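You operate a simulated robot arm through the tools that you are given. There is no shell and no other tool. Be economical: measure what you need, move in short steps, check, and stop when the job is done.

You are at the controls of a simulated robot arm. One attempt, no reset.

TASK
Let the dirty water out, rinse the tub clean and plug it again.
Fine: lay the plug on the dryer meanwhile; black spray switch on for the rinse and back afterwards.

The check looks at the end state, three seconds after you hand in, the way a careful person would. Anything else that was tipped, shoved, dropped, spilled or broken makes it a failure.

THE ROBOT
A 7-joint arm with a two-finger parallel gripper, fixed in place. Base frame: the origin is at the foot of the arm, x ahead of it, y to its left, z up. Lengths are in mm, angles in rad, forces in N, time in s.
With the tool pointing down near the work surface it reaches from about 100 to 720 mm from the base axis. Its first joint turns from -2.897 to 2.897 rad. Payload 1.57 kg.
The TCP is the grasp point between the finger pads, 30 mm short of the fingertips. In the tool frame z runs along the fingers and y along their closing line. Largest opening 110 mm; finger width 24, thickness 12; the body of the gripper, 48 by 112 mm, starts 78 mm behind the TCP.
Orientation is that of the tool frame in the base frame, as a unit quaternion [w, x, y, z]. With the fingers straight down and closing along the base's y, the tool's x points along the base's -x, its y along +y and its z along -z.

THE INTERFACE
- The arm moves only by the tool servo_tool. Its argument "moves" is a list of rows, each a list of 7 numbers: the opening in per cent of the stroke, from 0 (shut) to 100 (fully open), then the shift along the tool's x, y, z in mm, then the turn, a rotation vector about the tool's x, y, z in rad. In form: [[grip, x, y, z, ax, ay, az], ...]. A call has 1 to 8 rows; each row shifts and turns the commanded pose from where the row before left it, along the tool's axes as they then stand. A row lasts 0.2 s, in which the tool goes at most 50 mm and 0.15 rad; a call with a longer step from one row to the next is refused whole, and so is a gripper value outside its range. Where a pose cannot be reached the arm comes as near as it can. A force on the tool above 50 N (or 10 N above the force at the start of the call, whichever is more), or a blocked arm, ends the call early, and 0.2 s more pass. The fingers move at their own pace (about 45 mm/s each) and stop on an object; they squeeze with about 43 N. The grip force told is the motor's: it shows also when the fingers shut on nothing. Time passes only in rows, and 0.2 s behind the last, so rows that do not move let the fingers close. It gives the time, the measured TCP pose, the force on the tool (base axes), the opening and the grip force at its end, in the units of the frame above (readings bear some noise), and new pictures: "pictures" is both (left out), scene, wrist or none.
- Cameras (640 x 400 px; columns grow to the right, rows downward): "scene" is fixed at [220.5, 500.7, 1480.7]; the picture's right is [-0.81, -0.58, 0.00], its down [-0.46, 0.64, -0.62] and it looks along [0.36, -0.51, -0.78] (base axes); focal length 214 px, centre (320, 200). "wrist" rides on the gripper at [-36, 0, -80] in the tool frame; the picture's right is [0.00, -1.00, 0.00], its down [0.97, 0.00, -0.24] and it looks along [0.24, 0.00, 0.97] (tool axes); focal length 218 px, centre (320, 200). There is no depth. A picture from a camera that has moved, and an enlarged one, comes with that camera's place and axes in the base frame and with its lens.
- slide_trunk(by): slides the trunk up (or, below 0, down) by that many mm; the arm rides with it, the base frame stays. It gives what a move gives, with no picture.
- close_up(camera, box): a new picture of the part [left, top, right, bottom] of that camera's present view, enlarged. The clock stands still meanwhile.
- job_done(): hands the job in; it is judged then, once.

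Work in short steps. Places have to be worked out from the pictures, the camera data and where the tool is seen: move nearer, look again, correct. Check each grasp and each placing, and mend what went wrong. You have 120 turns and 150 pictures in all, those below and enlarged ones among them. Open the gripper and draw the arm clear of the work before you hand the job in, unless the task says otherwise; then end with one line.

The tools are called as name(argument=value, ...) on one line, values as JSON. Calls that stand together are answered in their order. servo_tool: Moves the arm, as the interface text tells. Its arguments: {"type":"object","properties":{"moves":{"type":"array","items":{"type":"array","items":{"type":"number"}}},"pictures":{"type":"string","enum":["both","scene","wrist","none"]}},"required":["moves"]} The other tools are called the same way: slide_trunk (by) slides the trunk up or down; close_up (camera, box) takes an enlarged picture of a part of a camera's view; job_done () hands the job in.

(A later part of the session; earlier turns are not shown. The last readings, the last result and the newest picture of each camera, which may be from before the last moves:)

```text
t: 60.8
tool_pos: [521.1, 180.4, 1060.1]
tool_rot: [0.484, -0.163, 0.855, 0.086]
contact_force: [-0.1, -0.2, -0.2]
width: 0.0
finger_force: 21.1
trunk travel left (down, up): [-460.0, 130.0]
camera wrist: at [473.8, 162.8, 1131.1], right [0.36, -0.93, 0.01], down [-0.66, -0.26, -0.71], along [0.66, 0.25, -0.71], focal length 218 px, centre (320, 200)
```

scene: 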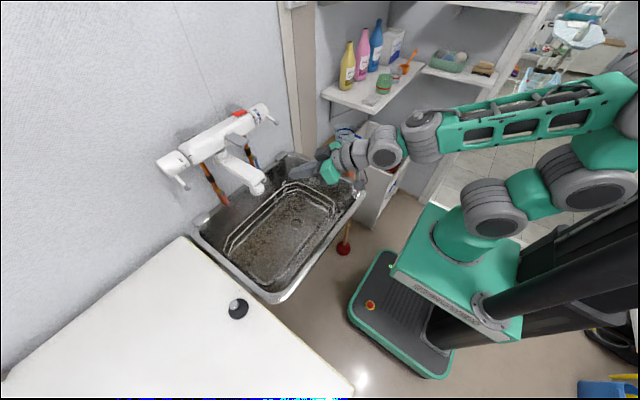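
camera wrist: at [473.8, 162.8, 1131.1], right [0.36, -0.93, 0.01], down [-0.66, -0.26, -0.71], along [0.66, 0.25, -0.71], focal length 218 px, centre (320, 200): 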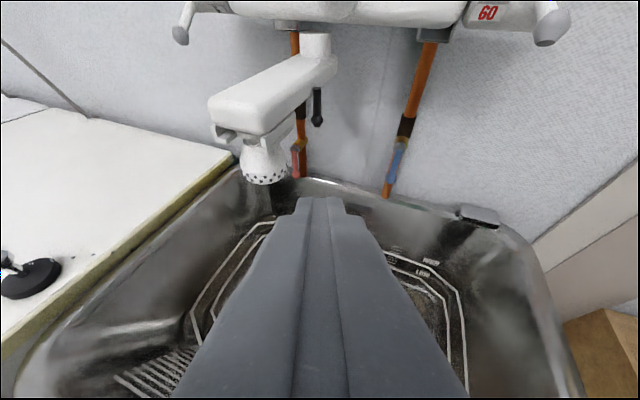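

Excellent view of the lever. Zoom in.

close_up(camera="wrist", box=[200, 20, 400, 190])

close_up(camera="wrist", box=[280, 70, 350, 140])

```text
2.35 times, centred on (300, 105) of wrist
camera zoom: at [473.8, 162.8, 1131.1], right [0.36, -0.93, 0.01], down [-0.66, -0.26, -0.71], along [0.66, 0.25, -0.71], focal length 514 px, centre (367, 424)
```

zoom: 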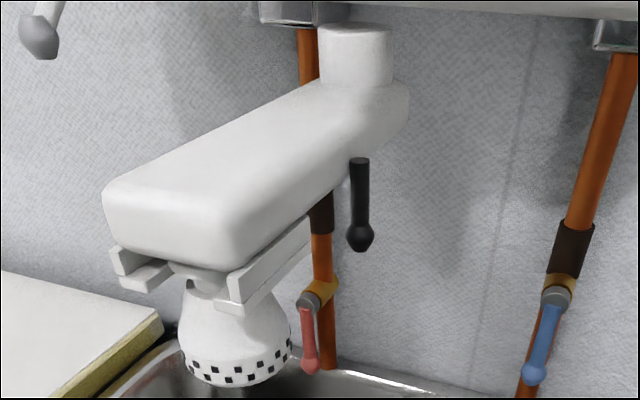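

```text
5.71 times, centred on (315, 105) of wrist
camera zoom: at [473.8, 162.8, 1131.1], right [0.36, -0.93, 0.01], down [-0.66, -0.26, -0.71], along [0.66, 0.25, -0.71], focal length 1247 px, centre (349, 743)
```

zoom: 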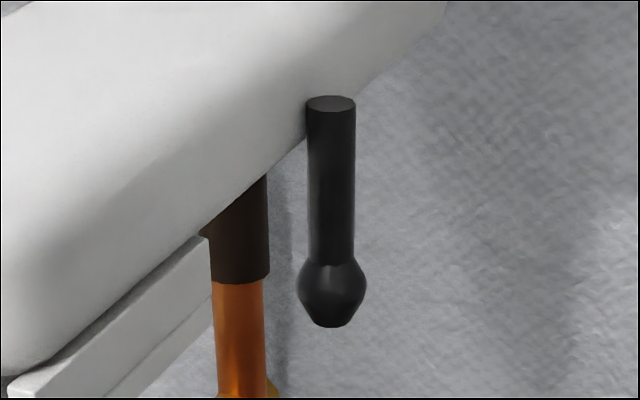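

I bring the closed fingertips to just in front of the ball, to the right of the spout.

servo_tool(moves=[[0, -14.5, 0.9, 31, 0, 0, 0], [0, -14.5, 0.9, 31, 0, 0, 0], [0, -14.5, 0.9, 31, 0, 0, 0], [0, 0, 0, 0, 0, 0, 0]])

close_up(camera="wrist", box=[200, 20, 440, 220])

```text
t: 61.8
tool_pos: [613.3, 221.7, 1050.3]
tool_rot: [0.484, -0.163, 0.855, 0.087]
contact_force: [0.0, 0.6, -0.9]
width: 0.2
finger_force: 21.3
trunk travel left (down, up): [-460.0, 130.0]
camera wrist: at [567.4, 202.7, 1121.8], right [0.36, -0.93, 0.01], down [-0.66, -0.26, -0.71], along [0.66, 0.25, -0.71], focal length 218 px, centre (320, 200)
```

scene: 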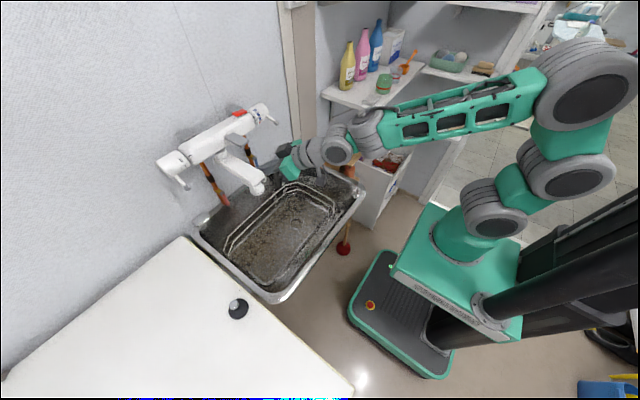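
wrist: 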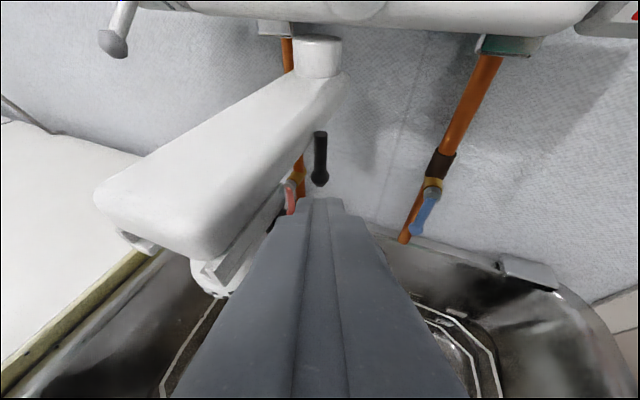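

```text
2.00 times, centred on (320, 120) of wrist
camera zoom: at [567.4, 202.7, 1121.8], right [0.36, -0.93, 0.01], down [-0.66, -0.26, -0.71], along [0.66, 0.25, -0.71], focal length 436 px, centre (320, 360)
```

zoom: 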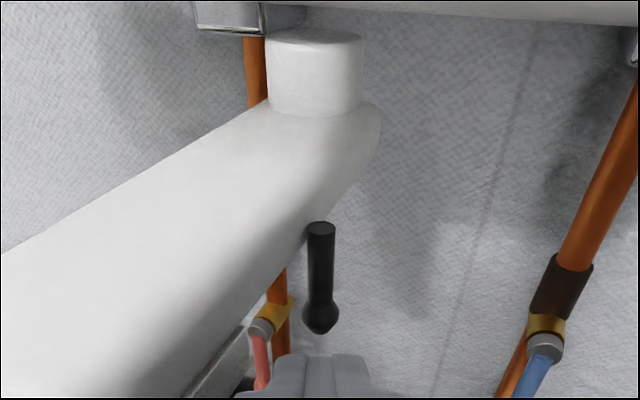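

The fingertips line up just before the ball. I push along +x in small steps.

servo_tool(moves=[[0, -2.9, -2.2, 4.8, 0, 0, 0], [0, -2.9, -2.2, 4.8, 0, 0, 0], [0, -2.9, -2.2, 4.8, 0, 0, 0], [0, -2.9, -2.2, 4.8, 0, 0, 0], [0, -2.9, -2.2, 4.8, 0, 0, 0], [0, 0, 0, 0, 0, 0, 0]], pictures="wrist")

close_up(camera="wrist", box=[200, 20, 440, 220])

```text
t: 63.2
tool_pos: [641.0, 218.9, 1048.4]
tool_rot: [0.484, -0.163, 0.855, 0.087]
contact_force: [-13.7, -3.8, 1.5]
width: 0.0
finger_force: 21.1
trunk travel left (down, up): [-460.0, 130.0]
camera wrist: at [594.8, 201.8, 1120.2], right [0.36, -0.93, 0.01], down [-0.66, -0.26, -0.71], along [0.66, 0.25, -0.71], focal length 218 px, centre (320, 200)
```

wrist: 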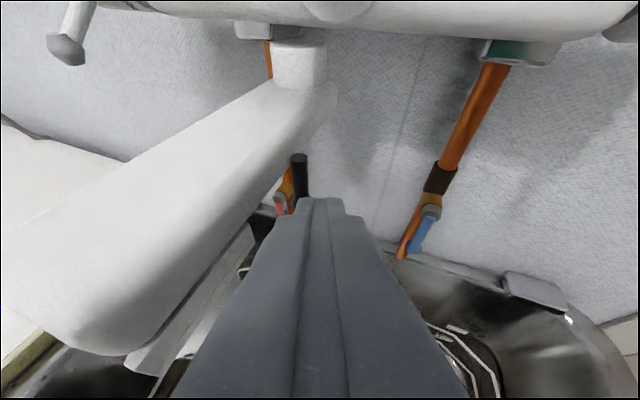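

```text
2.00 times, centred on (320, 120) of wrist
camera zoom: at [594.8, 201.8, 1120.2], right [0.36, -0.93, 0.01], down [-0.66, -0.26, -0.71], along [0.66, 0.25, -0.71], focal length 436 px, centre (320, 360)
```

zoom: 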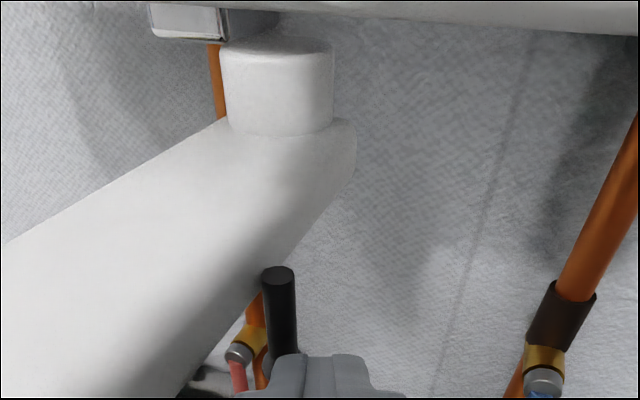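

Contact with 14 N. I push about 12 mm further and watch whether the lever or the spout moves.

servo_tool(moves=[[0, -2.9, -2.2, 4.8, 0, 0, 0], [0, -2.9, -2.2, 4.8, 0, 0, 0], [0, 0, 0, 0, 0, 0, 0]])

close_up(camera="scene", box=[150, 90, 310, 210])

```text
t: 63.7
tool_pos: [644.8, 214.6, 1049.4]
tool_rot: [0.482, -0.161, 0.857, 0.085]
contact_force: [-41.1, -21.9, 13.4]
width: 0.2
finger_force: 21.3
trunk travel left (down, up): [-460.0, 130.0]
stopped in row 2: the force on the tool passed its limit (the readings are from after the stop); the commanded pose is now the measured one
camera wrist: at [598.3, 197.2, 1120.4], right [0.36, -0.93, 0.01], down [-0.66, -0.26, -0.7], along [0.66, 0.24, -0.71], focal length 218 px, centre (320, 200)
```

scene: 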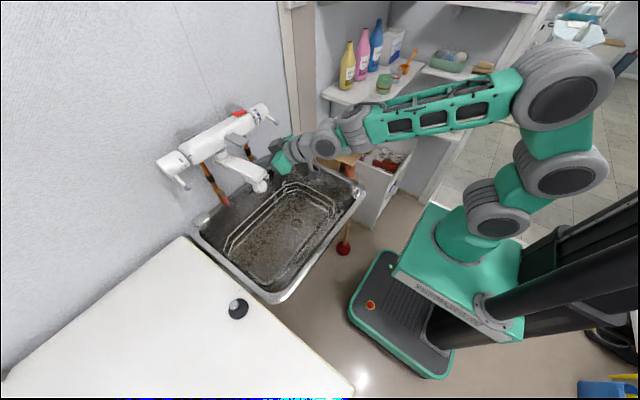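
wrist: 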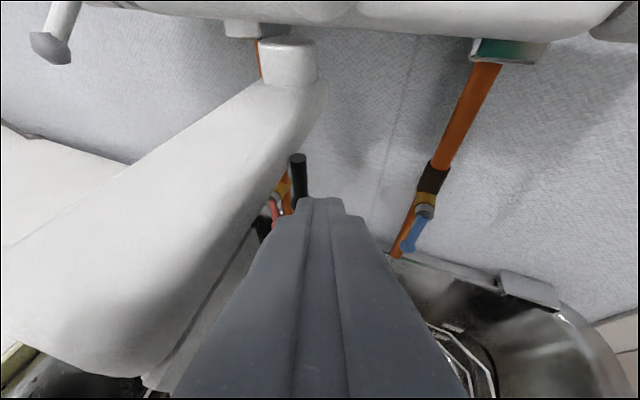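

```text
3.33 times, centred on (230, 150) of scene
camera zoom: at [220.5, 500.7, 1480.7], right [-0.81, -0.58, 0.0], down [-0.46, 0.64, -0.62], along [0.36, -0.51, -0.78], focal length 715 px, centre (620, 367)
```

zoom: 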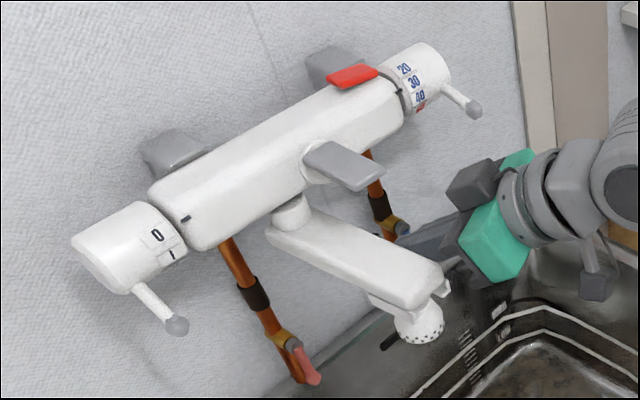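

The lever stops against +x and the spout swivelled by about a centimetre under the push, so the switch works the other way, toward the front. I back off, and then will turn the tool further left to hook behind the ball from the right side.

servo_tool(moves=[[0, 10, 5, -18, 0, 0, 0], [0, 10, -10, -18, 0, 0, 0], [0, 5, -30, -10, 0, 0, 0], [0, 0, -20, 0, -0.12, 0, -0.073], [0, 0, 0, 0, -0.12, 0, -0.073], [0, 0, 0, 0, -0.12, 0, -0.073], [0, 0, 0, 0, -0.12, 0, -0.073], [0, 0, 0, 0, 0, 0, 0]])

```text
t: 65.5
tool_pos: [621.6, 147.5, 1048.6]
tool_rot: [0.435, -0.394, 0.78, 0.216]
contact_force: [0.5, 0.6, -0.4]
width: 0.3
finger_force: 21.5
trunk travel left (down, up): [-460.0, 130.0]
camera wrist: at [590.9, 108.5, 1120.7], right [0.8, -0.59, 0.0], down [-0.42, -0.58, -0.7], along [0.42, 0.56, -0.72], focal length 218 px, centre (320, 200)
```

scene: 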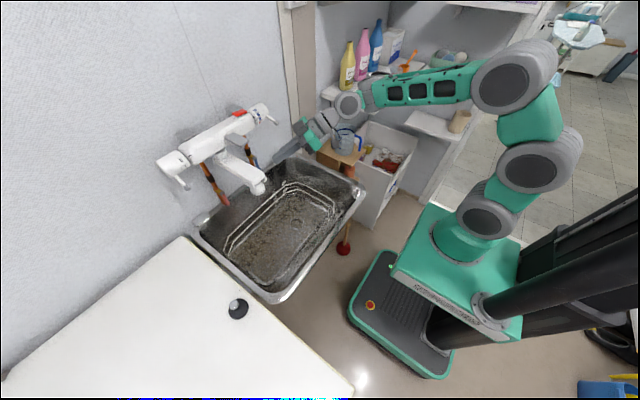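
wrist: 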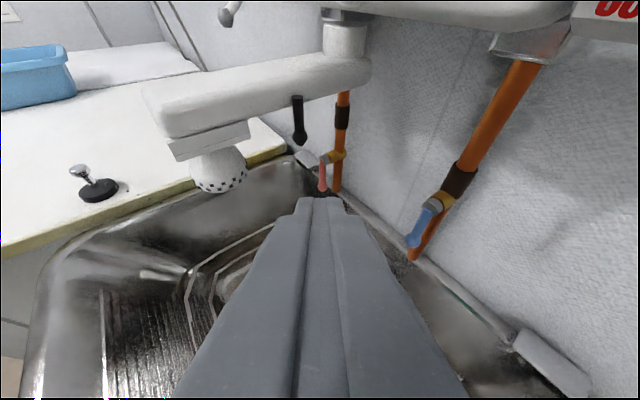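

The tool heading is now about 0.93 rad to the left. Zoom in to locate the ball after the spout's small swivel.

close_up(camera="wrist", box=[150, 20, 380, 200])

close_up(camera="scene", box=[220, 90, 400, 210])

```text
2.22 times, centred on (265, 110) of wrist
camera zoom: at [590.9, 108.5, 1120.7], right [0.8, -0.59, 0.0], down [-0.42, -0.58, -0.7], along [0.42, 0.56, -0.72], focal length 485 px, centre (442, 400)
```

zoom: 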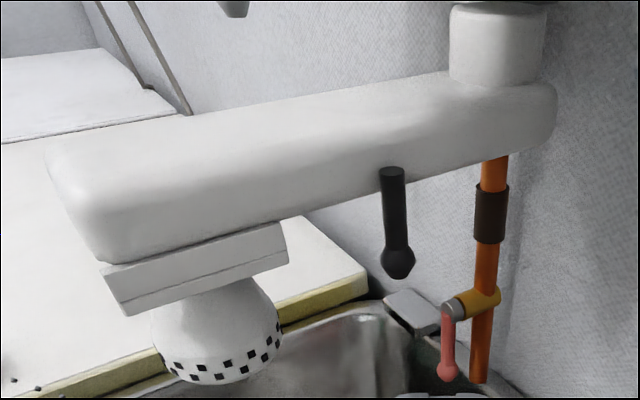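

```text
3.33 times, centred on (310, 150) of scene
camera zoom: at [220.5, 500.7, 1480.7], right [-0.81, -0.58, 0.0], down [-0.46, 0.64, -0.62], along [0.36, -0.51, -0.78], focal length 715 px, centre (353, 367)
```

zoom: 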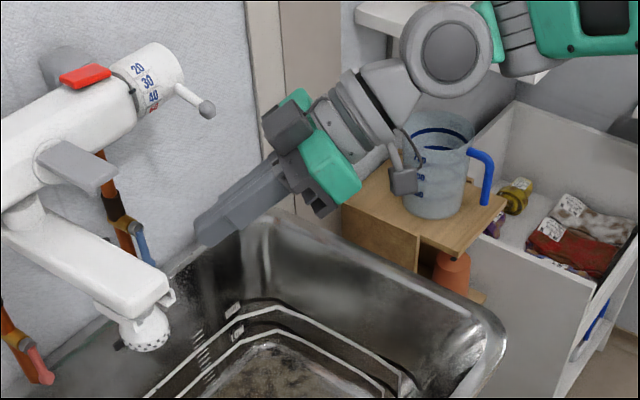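

The spout has sprung back to where it was, and the ball is at (670, 241, 1032). The gripper body would come near the temperature lever at this tilt, so I first bring the tool closer to horizontal.

servo_tool(moves=[[0, 0, -3, 0, 0, -0.12, 0], [0, 0, -3, 0, 0, -0.12, 0], [0, 0, -3, 0, 0, -0.1, 0], [0, 0, 0, 0, 0, 0, 0]])

```text
t: 66.5
tool_pos: [628.0, 141.8, 1048.8]
tool_rot: [0.562, -0.351, 0.695, 0.281]
contact_force: [0.2, 0.4, -0.2]
width: 0.0
finger_force: 21.0
trunk travel left (down, up): [-460.0, 130.0]
camera wrist: at [585.4, 85.1, 1100.1], right [0.8, -0.6, 0.0], down [-0.26, -0.36, -0.9], along [0.54, 0.72, -0.44], focal length 218 px, centre (320, 200)
```

scene: 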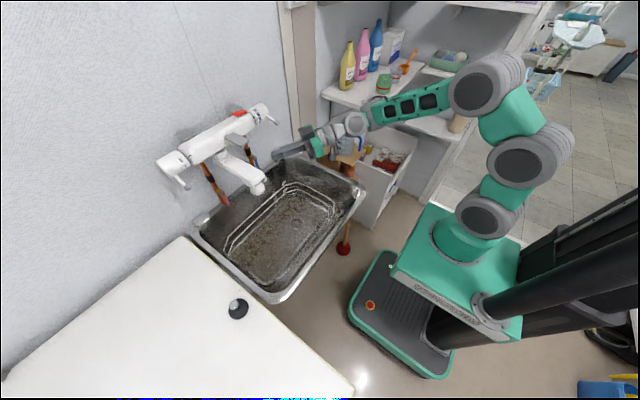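
wrist: 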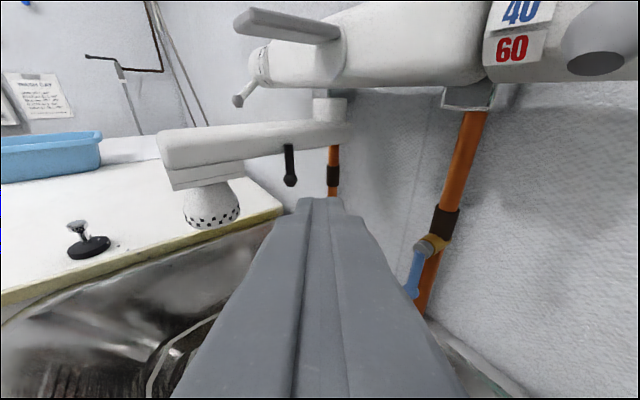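

Good clearance under the temperature lever. I move the tip to just behind and right of the ball, about (698, 215, 1030).

servo_tool(moves=[[0, -1, -6, 24, 0, 0, 0], [0, -1, -6, 24, 0, 0, 0], [0, -1, 0, 24, 0, 0, 0], [0, 0, 0, 0, 0, 0, 0]])

close_up(camera="wrist", box=[220, 60, 420, 240])

```text
t: 67.5
tool_pos: [679.9, 192.9, 1032.8]
tool_rot: [0.561, -0.351, 0.696, 0.28]
contact_force: [-1.3, 0.7, -0.1]
width: 0.0
finger_force: 21.0
trunk travel left (down, up): [-460.0, 130.0]
camera wrist: at [638.0, 135.7, 1085.3], right [0.8, -0.6, 0.0], down [-0.26, -0.36, -0.9], along [0.54, 0.72, -0.44], focal length 218 px, centre (320, 200)
```

scene: 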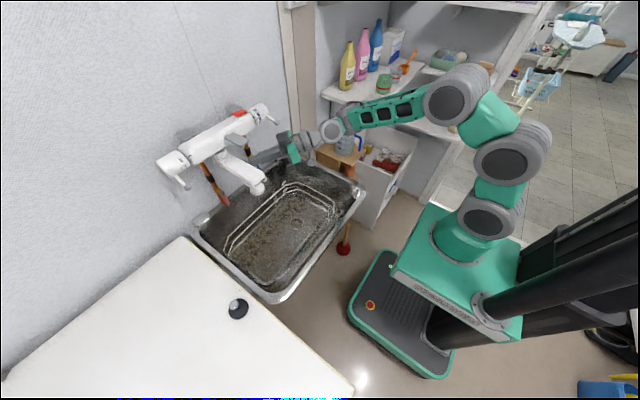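
wrist: 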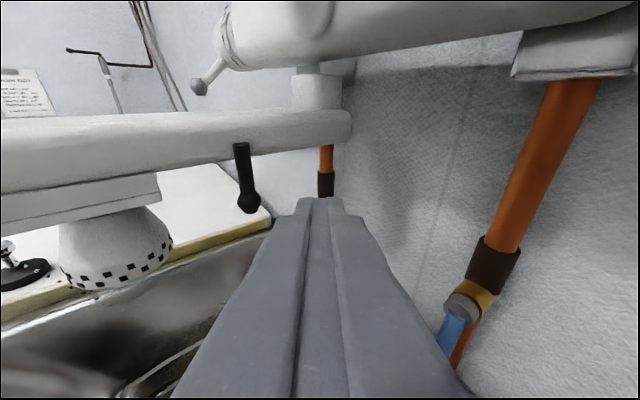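

```text
2.22 times, centred on (320, 150) of wrist
camera zoom: at [638.0, 135.7, 1085.3], right [0.8, -0.6, 0.0], down [-0.26, -0.36, -0.9], along [0.54, 0.72, -0.44], focal length 485 px, centre (320, 311)
```

zoom: 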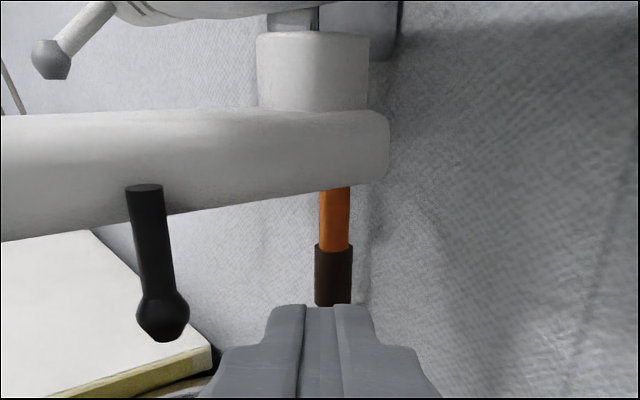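

The finger is right of and behind the lever. I move the tip in behind the ball and push gently toward the front (−x).

servo_tool(moves=[[0, -4, 10, 12.5, 0, 0, 0], [0, 0.6, 4, -2.9, 0, 0, 0], [0, 0.6, 4, -2.9, 0, 0, 0], [0, 0.6, 4, -2.9, 0, 0, 0], [0, 0, 0, 0, 0, 0, 0]])

close_up(camera="wrist", box=[220, 60, 420, 240])

```text
t: 68.7
tool_pos: [665.3, 209.0, 1036.9]
tool_rot: [0.56, -0.352, 0.696, 0.28]
contact_force: [0.4, -0.4, -0.4]
width: 0.4
finger_force: 20.7
trunk travel left (down, up): [-460.0, 130.0]
camera wrist: at [622.7, 152.1, 1087.8], right [0.8, -0.6, 0.0], down [-0.26, -0.36, -0.9], along [0.54, 0.72, -0.44], focal length 218 px, centre (320, 200)
```

scene: 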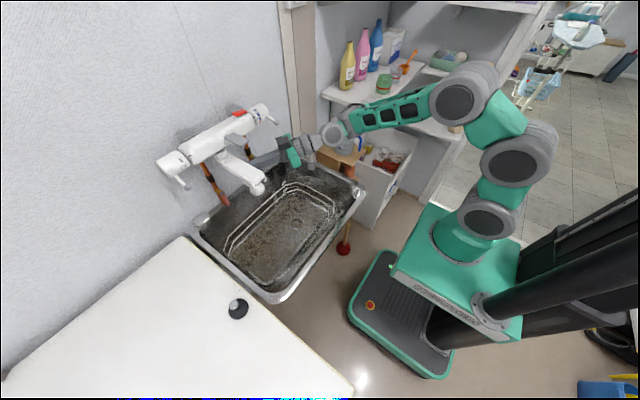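
wrist: 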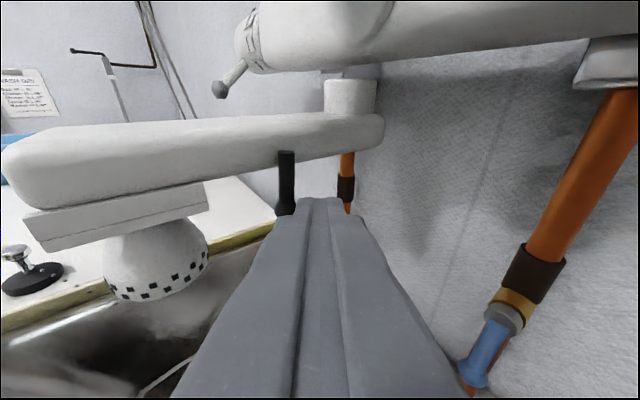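

```text
2.22 times, centred on (320, 150) of wrist
camera zoom: at [622.7, 152.1, 1087.8], right [0.8, -0.6, 0.0], down [-0.26, -0.36, -0.9], along [0.54, 0.72, -0.44], focal length 485 px, centre (320, 311)
```

zoom: 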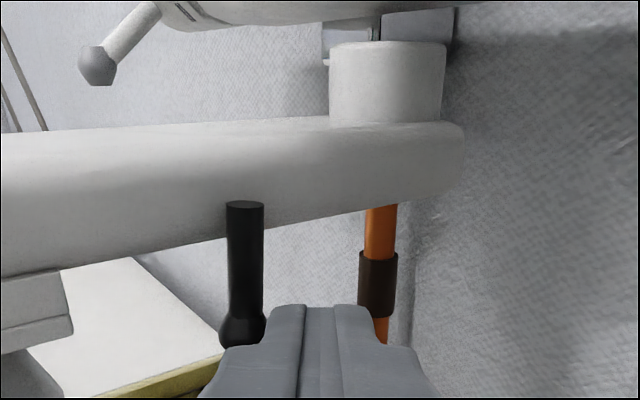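

No force yet; the fingertips are next to the ball. I continue pushing toward −x.

servo_tool(moves=[[0, 0.5, 4, -3, 0, 0, 0], [0, 0.5, 4, -3, 0, 0, 0], [0, 0.5, 4, -3, 0, 0, 0], [0, 0, 0, 0, 0, 0, 0]], pictures="none")

close_up(camera="wrist", box=[220, 60, 420, 240])

```text
t: 69.7
tool_pos: [648.9, 208.5, 1037.5]
tool_rot: [0.56, -0.351, 0.696, 0.28]
contact_force: [0.4, -0.5, 0.5]
width: 0.0
finger_force: 21.3
trunk travel left (down, up): [-460.0, 130.0]
```

```text
2.22 times, centred on (320, 150) of wrist
camera zoom: at [606.9, 152.0, 1089.2], right [0.8, -0.6, 0.0], down [-0.26, -0.36, -0.9], along [0.54, 0.72, -0.44], focal length 485 px, centre (320, 311)
```

zoom: 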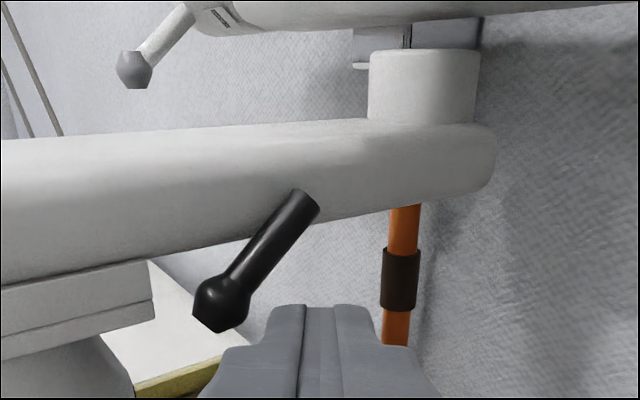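

The lever swung forward to about 40°, ahead of the finger. I push a little further to check that it's at its stop.

servo_tool(moves=[[0, 0.3, 4, -3, 0, 0, 0], [0, 0.3, 4, -3, 0, 0, 0], [0, 0.3, 4, -3, 0, 0, 0], [0, 0.3, 4, -3, 0, 0, 0], [0, 0, 0, 0, 0, 0, 0]], pictures="none")

close_up(camera="wrist", box=[220, 60, 420, 240])

```text
t: 70.9
tool_pos: [628.9, 209.2, 1039.6]
tool_rot: [0.561, -0.35, 0.696, 0.28]
contact_force: [0.7, 0.5, 0.5]
width: 0.1
finger_force: 21.3
trunk travel left (down, up): [-460.0, 130.0]
```

```text
2.22 times, centred on (320, 150) of wrist
camera zoom: at [587.3, 152.3, 1090.6], right [0.8, -0.6, 0.0], down [-0.26, -0.36, -0.9], along [0.54, 0.72, -0.44], focal length 485 px, centre (320, 311)
```

zoom: 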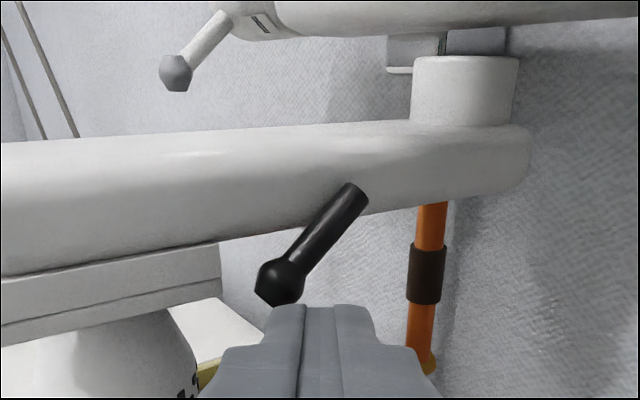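

No force and the angle is about unchanged, so I push once more to feel the stop.

servo_tool(moves=[[0, 0.3, 4, -3, 0, 0, 0], [0, 0.3, 4, -3, 0, 0, 0], [0, 0.3, 4, -3, 0, 0, 0], [0, 0, 0, 0, 0, 0, 0]], pictures="none")

close_up(camera="wrist", box=[220, 60, 420, 240])

```text
t: 71.9
tool_pos: [614.5, 209.0, 1039.7]
tool_rot: [0.561, -0.351, 0.695, 0.28]
contact_force: [-0.1, 0.3, -0.5]
width: 0.0
finger_force: 21.4
trunk travel left (down, up): [-460.0, 130.0]
```

```text
2.22 times, centred on (320, 150) of wrist
camera zoom: at [571.9, 152.1, 1091.7], right [0.8, -0.6, 0.0], down [-0.26, -0.36, -0.9], along [0.54, 0.72, -0.44], focal length 485 px, centre (320, 311)
```

zoom: 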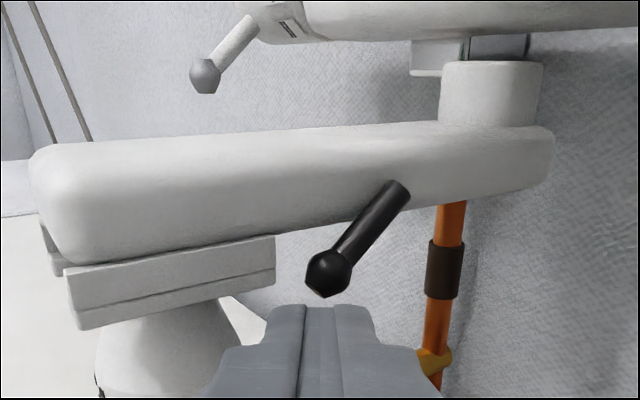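

The finger passed under it, and the lever holds by itself at about 45° forward, so the spray switch is on. I retreat and turn back toward straight ahead to go for the flow lever on the left.

servo_tool(moves=[[0, 0, 19, -31, 0, 0, 0], [0, 0, 19, -31, 0, 0, 0], [0, 0, 19, -31, 0, 0, 0], [0, 0, 10, -20, 0.142, 0, 0.031], [0, 0, 0, -20, 0.142, 0, 0.031], [0, 0, 0, -20, 0.142, 0, 0.031], [0, 0, 0, 0, 0.142, 0, 0.031], [0, 0, 0, 0, 0, 0, 0]])

```text
t: 73.7
tool_pos: [465.1, 134.7, 1074.2]
tool_rot: [0.619, -0.136, 0.766, 0.107]
contact_force: [0.0, 0.0, 0.3]
width: 0.0
finger_force: 21.1
trunk travel left (down, up): [-460.0, 130.0]
camera wrist: at [398.5, 110.0, 1125.0], right [0.34, -0.94, 0.0], down [-0.41, -0.15, -0.9], along [0.84, 0.31, -0.44], focal length 218 px, centre (320, 200)
```

scene: 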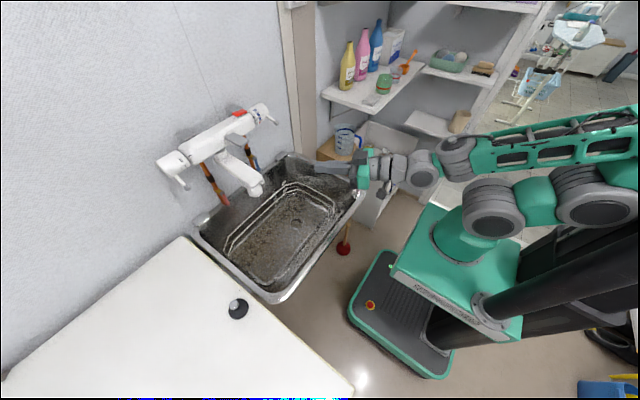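
wrist: 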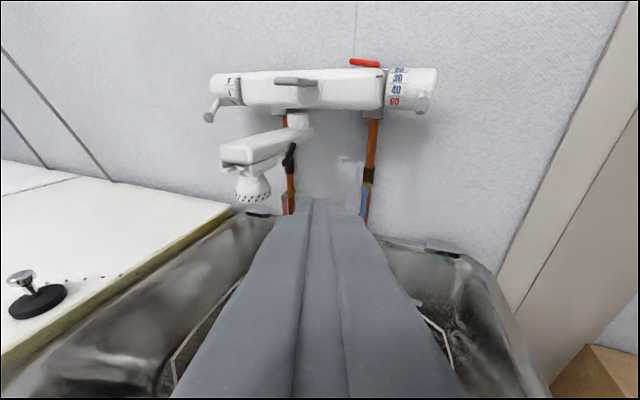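

A clear front view of the faucet. Zoom on the flow knob and switch.

close_up(camera="wrist", box=[190, 50, 350, 210])

close_up(camera="scene", box=[150, 130, 210, 200])

```text
2.50 times, centred on (270, 130) of wrist
camera zoom: at [398.5, 110.0, 1125.0], right [0.34, -0.94, 0.0], down [-0.41, -0.15, -0.9], along [0.84, 0.31, -0.44], focal length 546 px, centre (445, 375)
```

zoom: 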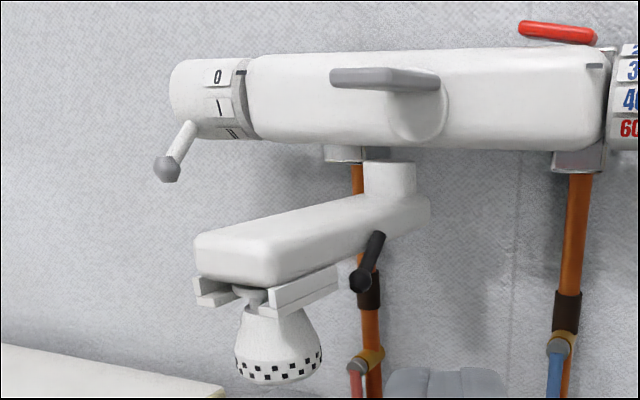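

```text
5.71 times, centred on (180, 165) of scene
camera zoom: at [220.5, 500.7, 1480.7], right [-0.81, -0.58, 0.0], down [-0.46, 0.64, -0.62], along [0.36, -0.51, -0.78], focal length 1226 px, centre (1120, 400)
```

zoom: 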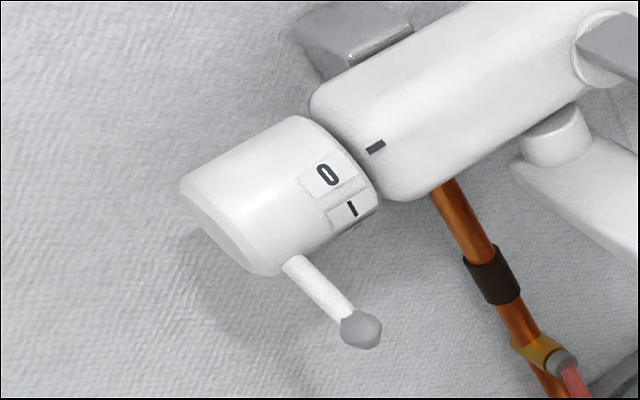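

The flow knob reads 0 with I and II below, so raising its lever turns it on. I move left in front of the spout and open the fingers a bit.

servo_tool(moves=[[30, -7.5, 36, 15, 0, 0, 0], [30, -7.5, 36, 15, 0, 0, 0], [30, -7.5, 36, 15, 0, 0, 0], [30, -7.5, 36, 15, 0, 0, 0], [30, -7.5, 36, 15, 0, 0, 0], [30, 0, 0, 0, 0, 0, 0]])

```text
t: 75.1
tool_pos: [479.5, 332.3, 1093.0]
tool_rot: [0.618, -0.137, 0.767, 0.107]
contact_force: [0.7, -0.2, -0.1]
width: 32.8
finger_force: 0.1
trunk travel left (down, up): [-460.0, 130.0]
camera wrist: at [413.1, 308.8, 1143.0], right [0.34, -0.94, 0.01], down [-0.41, -0.16, -0.9], along [0.84, 0.31, -0.44], focal length 218 px, centre (320, 200)
```

scene: 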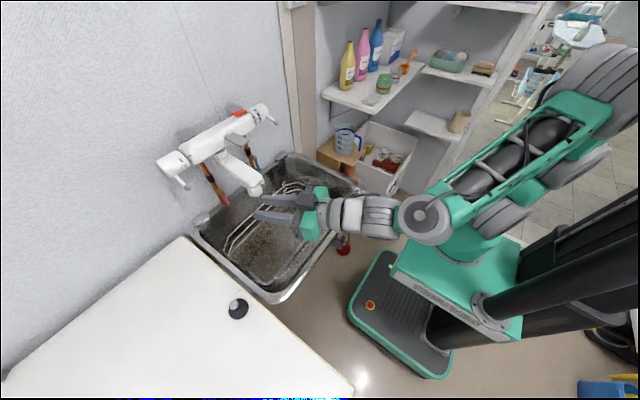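
wrist: 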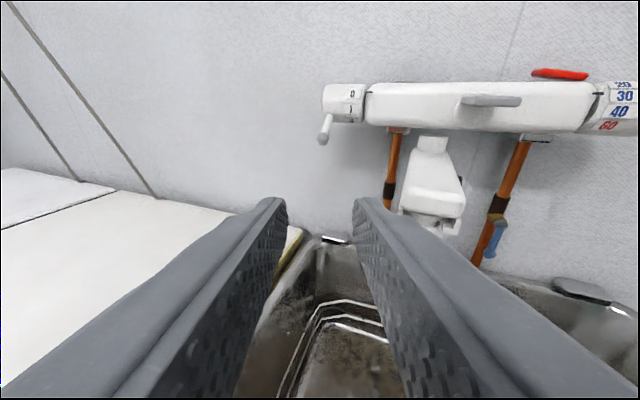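

The lever ball is at (685, 405, 1091), centred between the fingers' line. I advance toward it, stopping 40 mm short.

servo_tool(moves=[[30, -10, 0, 39, 0, 0, 0], [30, -10, 0, 39, 0, 0, 0], [30, -10, 0, 39, 0, 0, 0], [30, -10, 0, 35, 0, 0, 0], [30, 0, 0, 0, 0, 0, 0]])

```text
t: 76.3
tool_pos: [626.0, 388.4, 1097.9]
tool_rot: [0.618, -0.137, 0.767, 0.107]
contact_force: [-0.4, 0.2, 0.2]
width: 33.2
finger_force: 0.1
trunk travel left (down, up): [-460.0, 130.0]
camera wrist: at [560.3, 362.6, 1150.6], right [0.34, -0.94, 0.01], down [-0.41, -0.16, -0.9], along [0.84, 0.31, -0.44], focal length 218 px, centre (320, 200)
```

scene: 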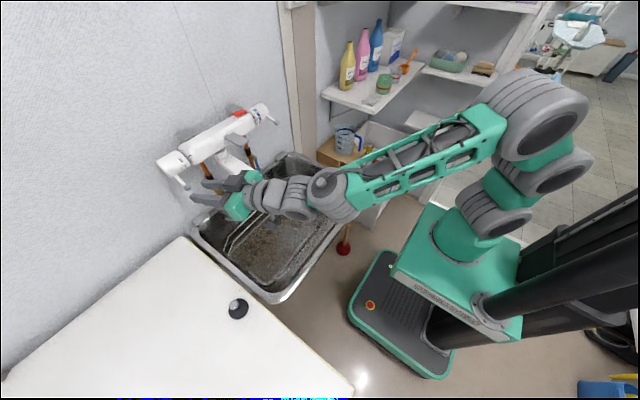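
wrist: 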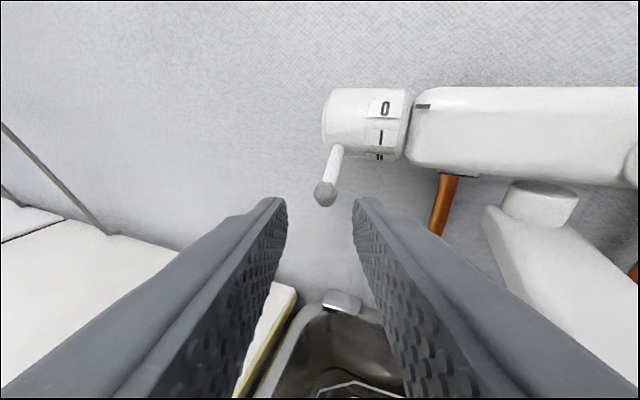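

On target. I advance the last 43 mm and close on the ball.

servo_tool(moves=[[30, -2.6, -2.2, 21.6, 0, 0, 0], [30, -2.6, -2.2, 21.6, 0, 0, 0], [15, 0, 0, 0, 0, 0, 0], [0, 0, 0, 0, 0, 0, 0], [0, 0, 0, 0, 0, 0, 0], [0, 0, 0, 0, 0, 0, 0]], pictures="wrist")

```text
t: 77.7
tool_pos: [668.7, 397.3, 1094.9]
tool_rot: [0.619, -0.137, 0.766, 0.108]
contact_force: [0.8, 2.8, 0.4]
width: 18.3
finger_force: 32.3
trunk travel left (down, up): [-460.0, 130.0]
camera wrist: at [602.6, 373.8, 1146.7], right [0.34, -0.94, 0.0], down [-0.41, -0.15, -0.9], along [0.84, 0.31, -0.44], focal length 218 px, centre (320, 200)
```

wrist: 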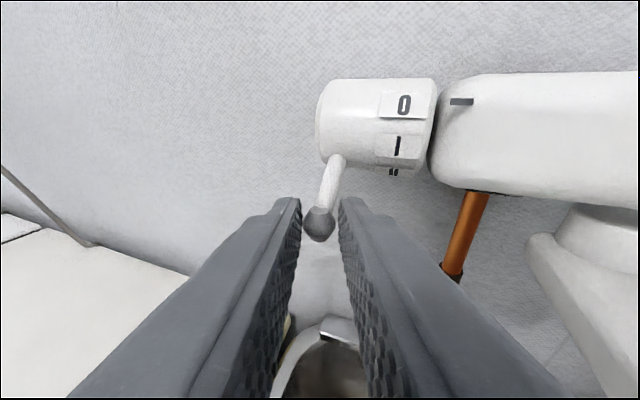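

I hold the 18 mm ball. Now I lift it along its arc about 30° (axis about x 727, z 1137).

servo_tool(moves=[[0, -3.2, 1.2, -4.2, 0, 0, 0], [0, -3.2, 1.2, -4.2, 0, 0, 0], [0, -3.9, 1, -3.6, 0, 0, 0], [0, -3.9, 1, -3.6, 0, 0, 0], [0, -4.5, 0.7, -3, 0, 0, 0], [0, -4.5, 0.7, -3, 0, 0, 0], [0, 0, 0, 0, 0, 0, 0]])

```text
t: 79.3
tool_pos: [652.9, 395.8, 1120.8]
tool_rot: [0.617, -0.137, 0.768, 0.106]
contact_force: [1.1, -1.7, -14.2]
width: 17.8
finger_force: 32.2
trunk travel left (down, up): [-460.0, 130.0]
camera wrist: at [586.8, 372.8, 1172.1], right [0.34, -0.94, 0.01], down [-0.42, -0.16, -0.9], along [0.84, 0.3, -0.44], focal length 218 px, centre (320, 200)
```

scene: 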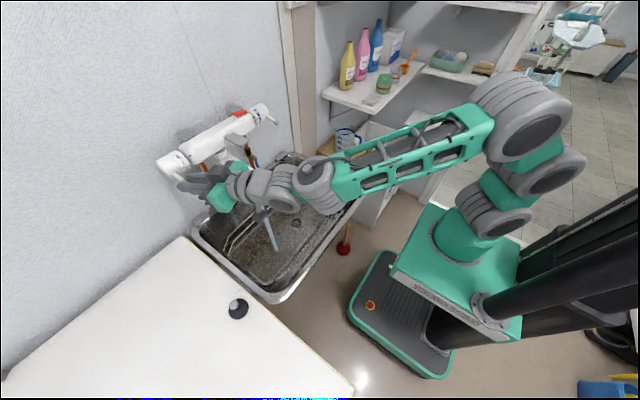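
wrist: 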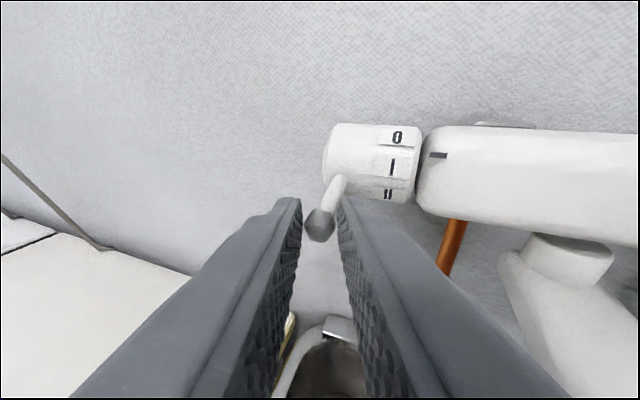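

Water is running. Zoom in on the scene to see the jet and the tub.

close_up(camera="scene", box=[180, 140, 380, 310])

```text
2.35 times, centred on (280, 225) of scene
camera zoom: at [220.5, 500.7, 1480.7], right [-0.81, -0.58, 0.0], down [-0.46, 0.64, -0.62], along [0.36, -0.51, -0.78], focal length 505 px, centre (414, 141)
```

zoom: 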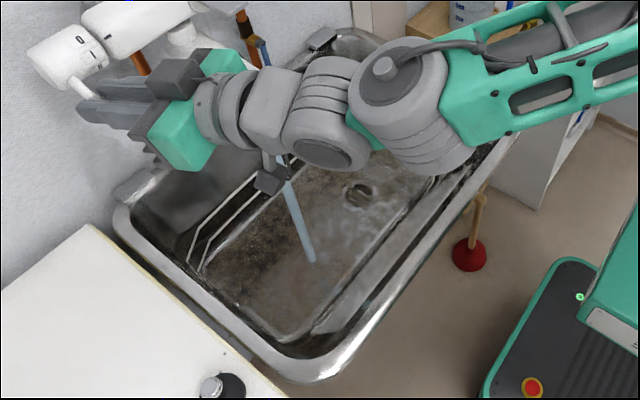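

It's a single straight stream so far. I raise the lever another 10° to sit on I, then release and look.

servo_tool(moves=[[0, -4.9, 0.4, -2.2, 0, 0, 0], [0, -4.9, 0.4, -2.2, 0, 0, 0], [0, 0, 0, 0, 0, 0, 0]], pictures="wrist")

close_up(camera="wrist", box=[300, 100, 460, 240])

```text
t: 80.1
tool_pos: [651.8, 397.0, 1131.7]
tool_rot: [0.618, -0.136, 0.767, 0.107]
contact_force: [0.2, -2.2, -13.2]
width: 17.6
finger_force: 31.9
trunk travel left (down, up): [-460.0, 130.0]
camera wrist: at [584.9, 372.8, 1183.7], right [0.34, -0.94, 0.01], down [-0.41, -0.16, -0.9], along [0.84, 0.3, -0.44], focal length 218 px, centre (320, 200)
```

wrist: 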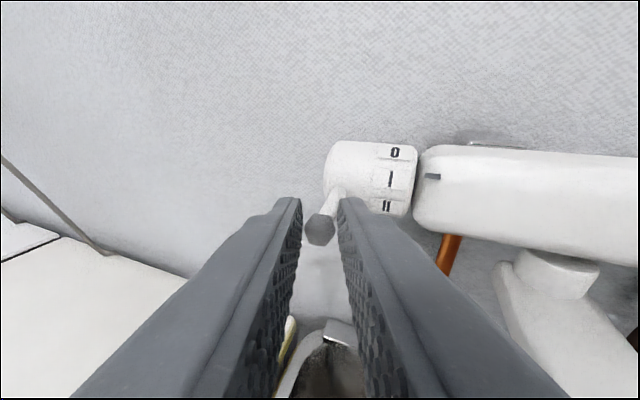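

```text
2.86 times, centred on (380, 170) of wrist
camera zoom: at [584.9, 372.8, 1183.7], right [0.34, -0.94, 0.01], down [-0.41, -0.16, -0.9], along [0.84, 0.3, -0.44], focal length 624 px, centre (149, 286)
```

zoom: 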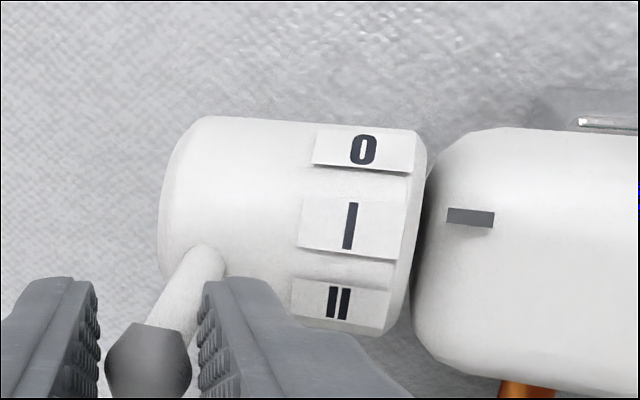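

I is at the index mark. I release the ball and back off straight, then look at the jet.

servo_tool(moves=[[20, 0, 0, 0, 0, 0, 0], [30, 0, 0, 0, 0, 0, 0], [30, 0, 0, -20, 0, 0, 0], [30, 0, 0, -40, 0, 0, 0], [30, 0, 0, -40, 0, 0, 0], [30, 0, 0, -40, 0, 0, 0], [30, 0, 0, 0, 0, 0, 0]])

close_up(camera="scene", box=[150, 100, 370, 310])

```text
t: 81.7
tool_pos: [520.9, 350.3, 1163.5]
tool_rot: [0.619, -0.136, 0.766, 0.107]
contact_force: [-0.4, -0.6, 0.0]
width: 33.1
finger_force: 0.0
trunk travel left (down, up): [-460.0, 130.0]
camera wrist: at [454.8, 326.1, 1215.6], right [0.34, -0.94, 0.0], down [-0.41, -0.15, -0.9], along [0.84, 0.31, -0.44], focal length 218 px, centre (320, 200)
```

scene: 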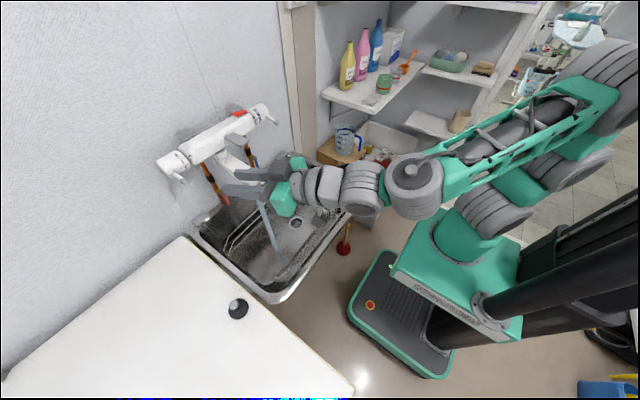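
wrist: 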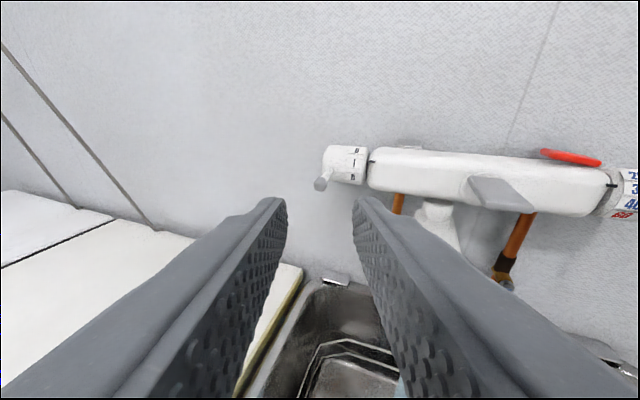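

```text
1.90 times, centred on (260, 205) of scene
camera zoom: at [220.5, 500.7, 1480.7], right [-0.81, -0.58, 0.0], down [-0.46, 0.64, -0.62], along [0.36, -0.51, -0.78], focal length 408 px, centre (434, 190)
```

zoom: 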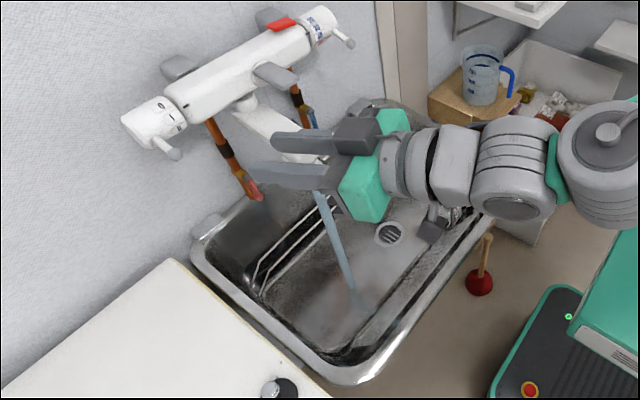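

The rinse is washing the floor clean quickly. I draw back out of the scene camera's line and let it run a few seconds.

servo_tool(moves=[[30, 0, -10, -40, 0, 0, 0], [30, 0, -20, -40, 0, 0, 0], [30, 0, -20, -30, 0, 0, 0], [30, 0, -20, 0, 0, 0, 0], [30, 0, 0, 0, 0, 0, 0], [30, 0, 0, 0, 0, 0, 0], [30, 0, 0, 0, 0, 0, 0], [30, 0, 0, 0, 0, 0, 0]])

close_up(camera="scene", box=[150, 100, 370, 310])

```text
t: 83.5
tool_pos: [445.0, 247.1, 1185.1]
tool_rot: [0.617, -0.137, 0.767, 0.107]
contact_force: [0.4, 0.0, -0.2]
width: 33.1
finger_force: 0.1
trunk travel left (down, up): [-460.0, 130.0]
camera wrist: at [378.3, 222.5, 1236.8], right [0.34, -0.94, 0.0], down [-0.41, -0.16, -0.9], along [0.84, 0.31, -0.44], focal length 218 px, centre (320, 200)
```

scene: 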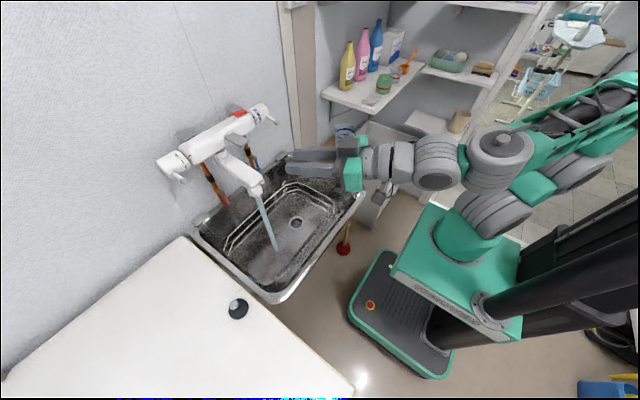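
wrist: 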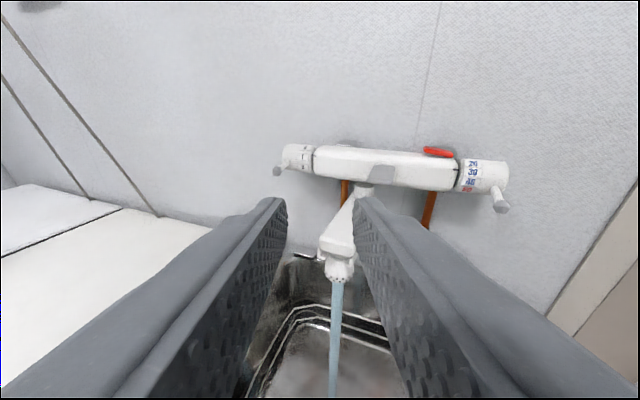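

```text
1.90 times, centred on (260, 205) of scene
camera zoom: at [220.5, 500.7, 1480.7], right [-0.81, -0.58, 0.0], down [-0.46, 0.64, -0.62], along [0.36, -0.51, -0.78], focal length 408 px, centre (434, 190)
```

zoom: 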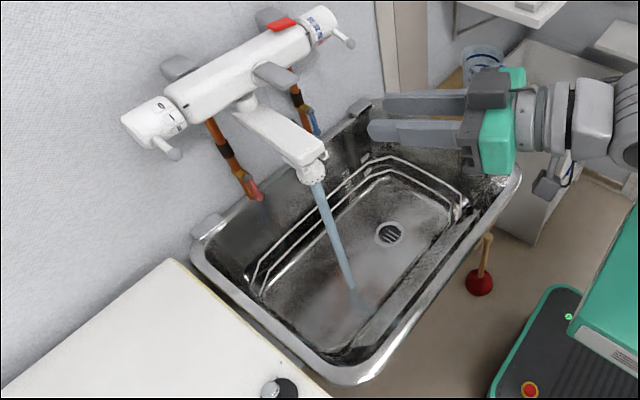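

Close looks at the head, the switch and the tub surface to judge the state.

close_up(camera="wrist", box=[290, 170, 400, 320])

close_up(camera="scene", box=[215, 165, 345, 290])

```text
2.67 times, centred on (345, 245) of wrist
camera zoom: at [378.3, 222.5, 1236.8], right [0.34, -0.94, 0.0], down [-0.41, -0.16, -0.9], along [0.84, 0.31, -0.44], focal length 582 px, centre (253, 80)
```

zoom: 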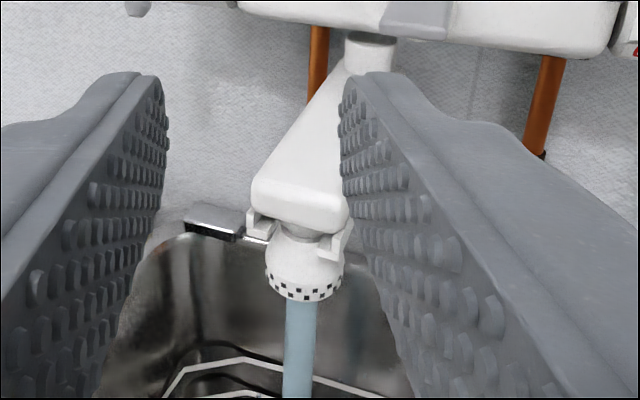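

```text
3.20 times, centred on (280, 228) of scene
camera zoom: at [220.5, 500.7, 1480.7], right [-0.81, -0.58, 0.0], down [-0.46, 0.64, -0.62], along [0.36, -0.51, -0.78], focal length 686 px, centre (448, 112)
```

zoom: 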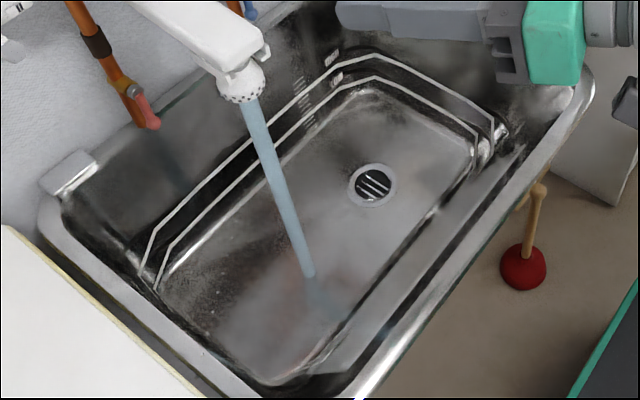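

Most dirt is gone; some specks remain at the left end. I wait a few seconds more.

servo_tool(moves=[[30, 0, 0, 0, 0, 0, 0], [30, 0, 0, 0, 0, 0, 0], [30, 0, 0, 0, 0, 0, 0], [30, 0, 0, 0, 0, 0, 0], [30, 0, 0, 0, 0, 0, 0], [30, 0, 0, 0, 0, 0, 0], [30, 0, 0, 0, 0, 0, 0], [30, 0, 0, 0, 0, 0, 0]], pictures="none")

servo_tool(moves=[[30, 0, 0, 0, 0, 0, 0], [30, 0, 0, 0, 0, 0, 0], [30, 0, 0, 0, 0, 0, 0], [30, 0, 0, 0, 0, 0, 0], [30, 0, 0, 0, 0, 0, 0], [30, 0, 0, 0, 0, 0, 0], [30, 0, 0, 0, 0, 0, 0], [30, 0, 0, 0, 0, 0, 0]], pictures="none")

close_up(camera="scene", box=[215, 165, 345, 290])

```text
t: 85.3
tool_pos: [444.3, 246.6, 1184.9]
tool_rot: [0.617, -0.137, 0.768, 0.107]
contact_force: [-0.3, -0.8, -0.4]
width: 32.9
finger_force: 0.1
trunk travel left (down, up): [-460.0, 130.0]
```

```text
t: 87.1
tool_pos: [444.6, 245.5, 1185.5]
tool_rot: [0.618, -0.136, 0.767, 0.107]
contact_force: [-0.1, -0.2, 0.9]
width: 33.0
finger_force: 0.0
trunk travel left (down, up): [-460.0, 130.0]
```

```text
3.20 times, centred on (280, 228) of scene
camera zoom: at [220.5, 500.7, 1480.7], right [-0.81, -0.58, 0.0], down [-0.46, 0.64, -0.62], along [0.36, -0.51, -0.78], focal length 686 px, centre (448, 112)
```

zoom: 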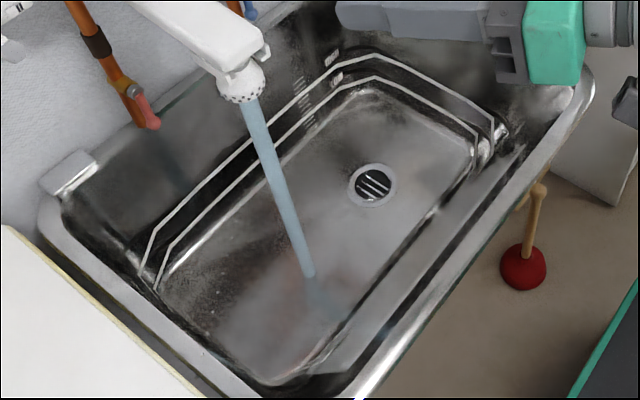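

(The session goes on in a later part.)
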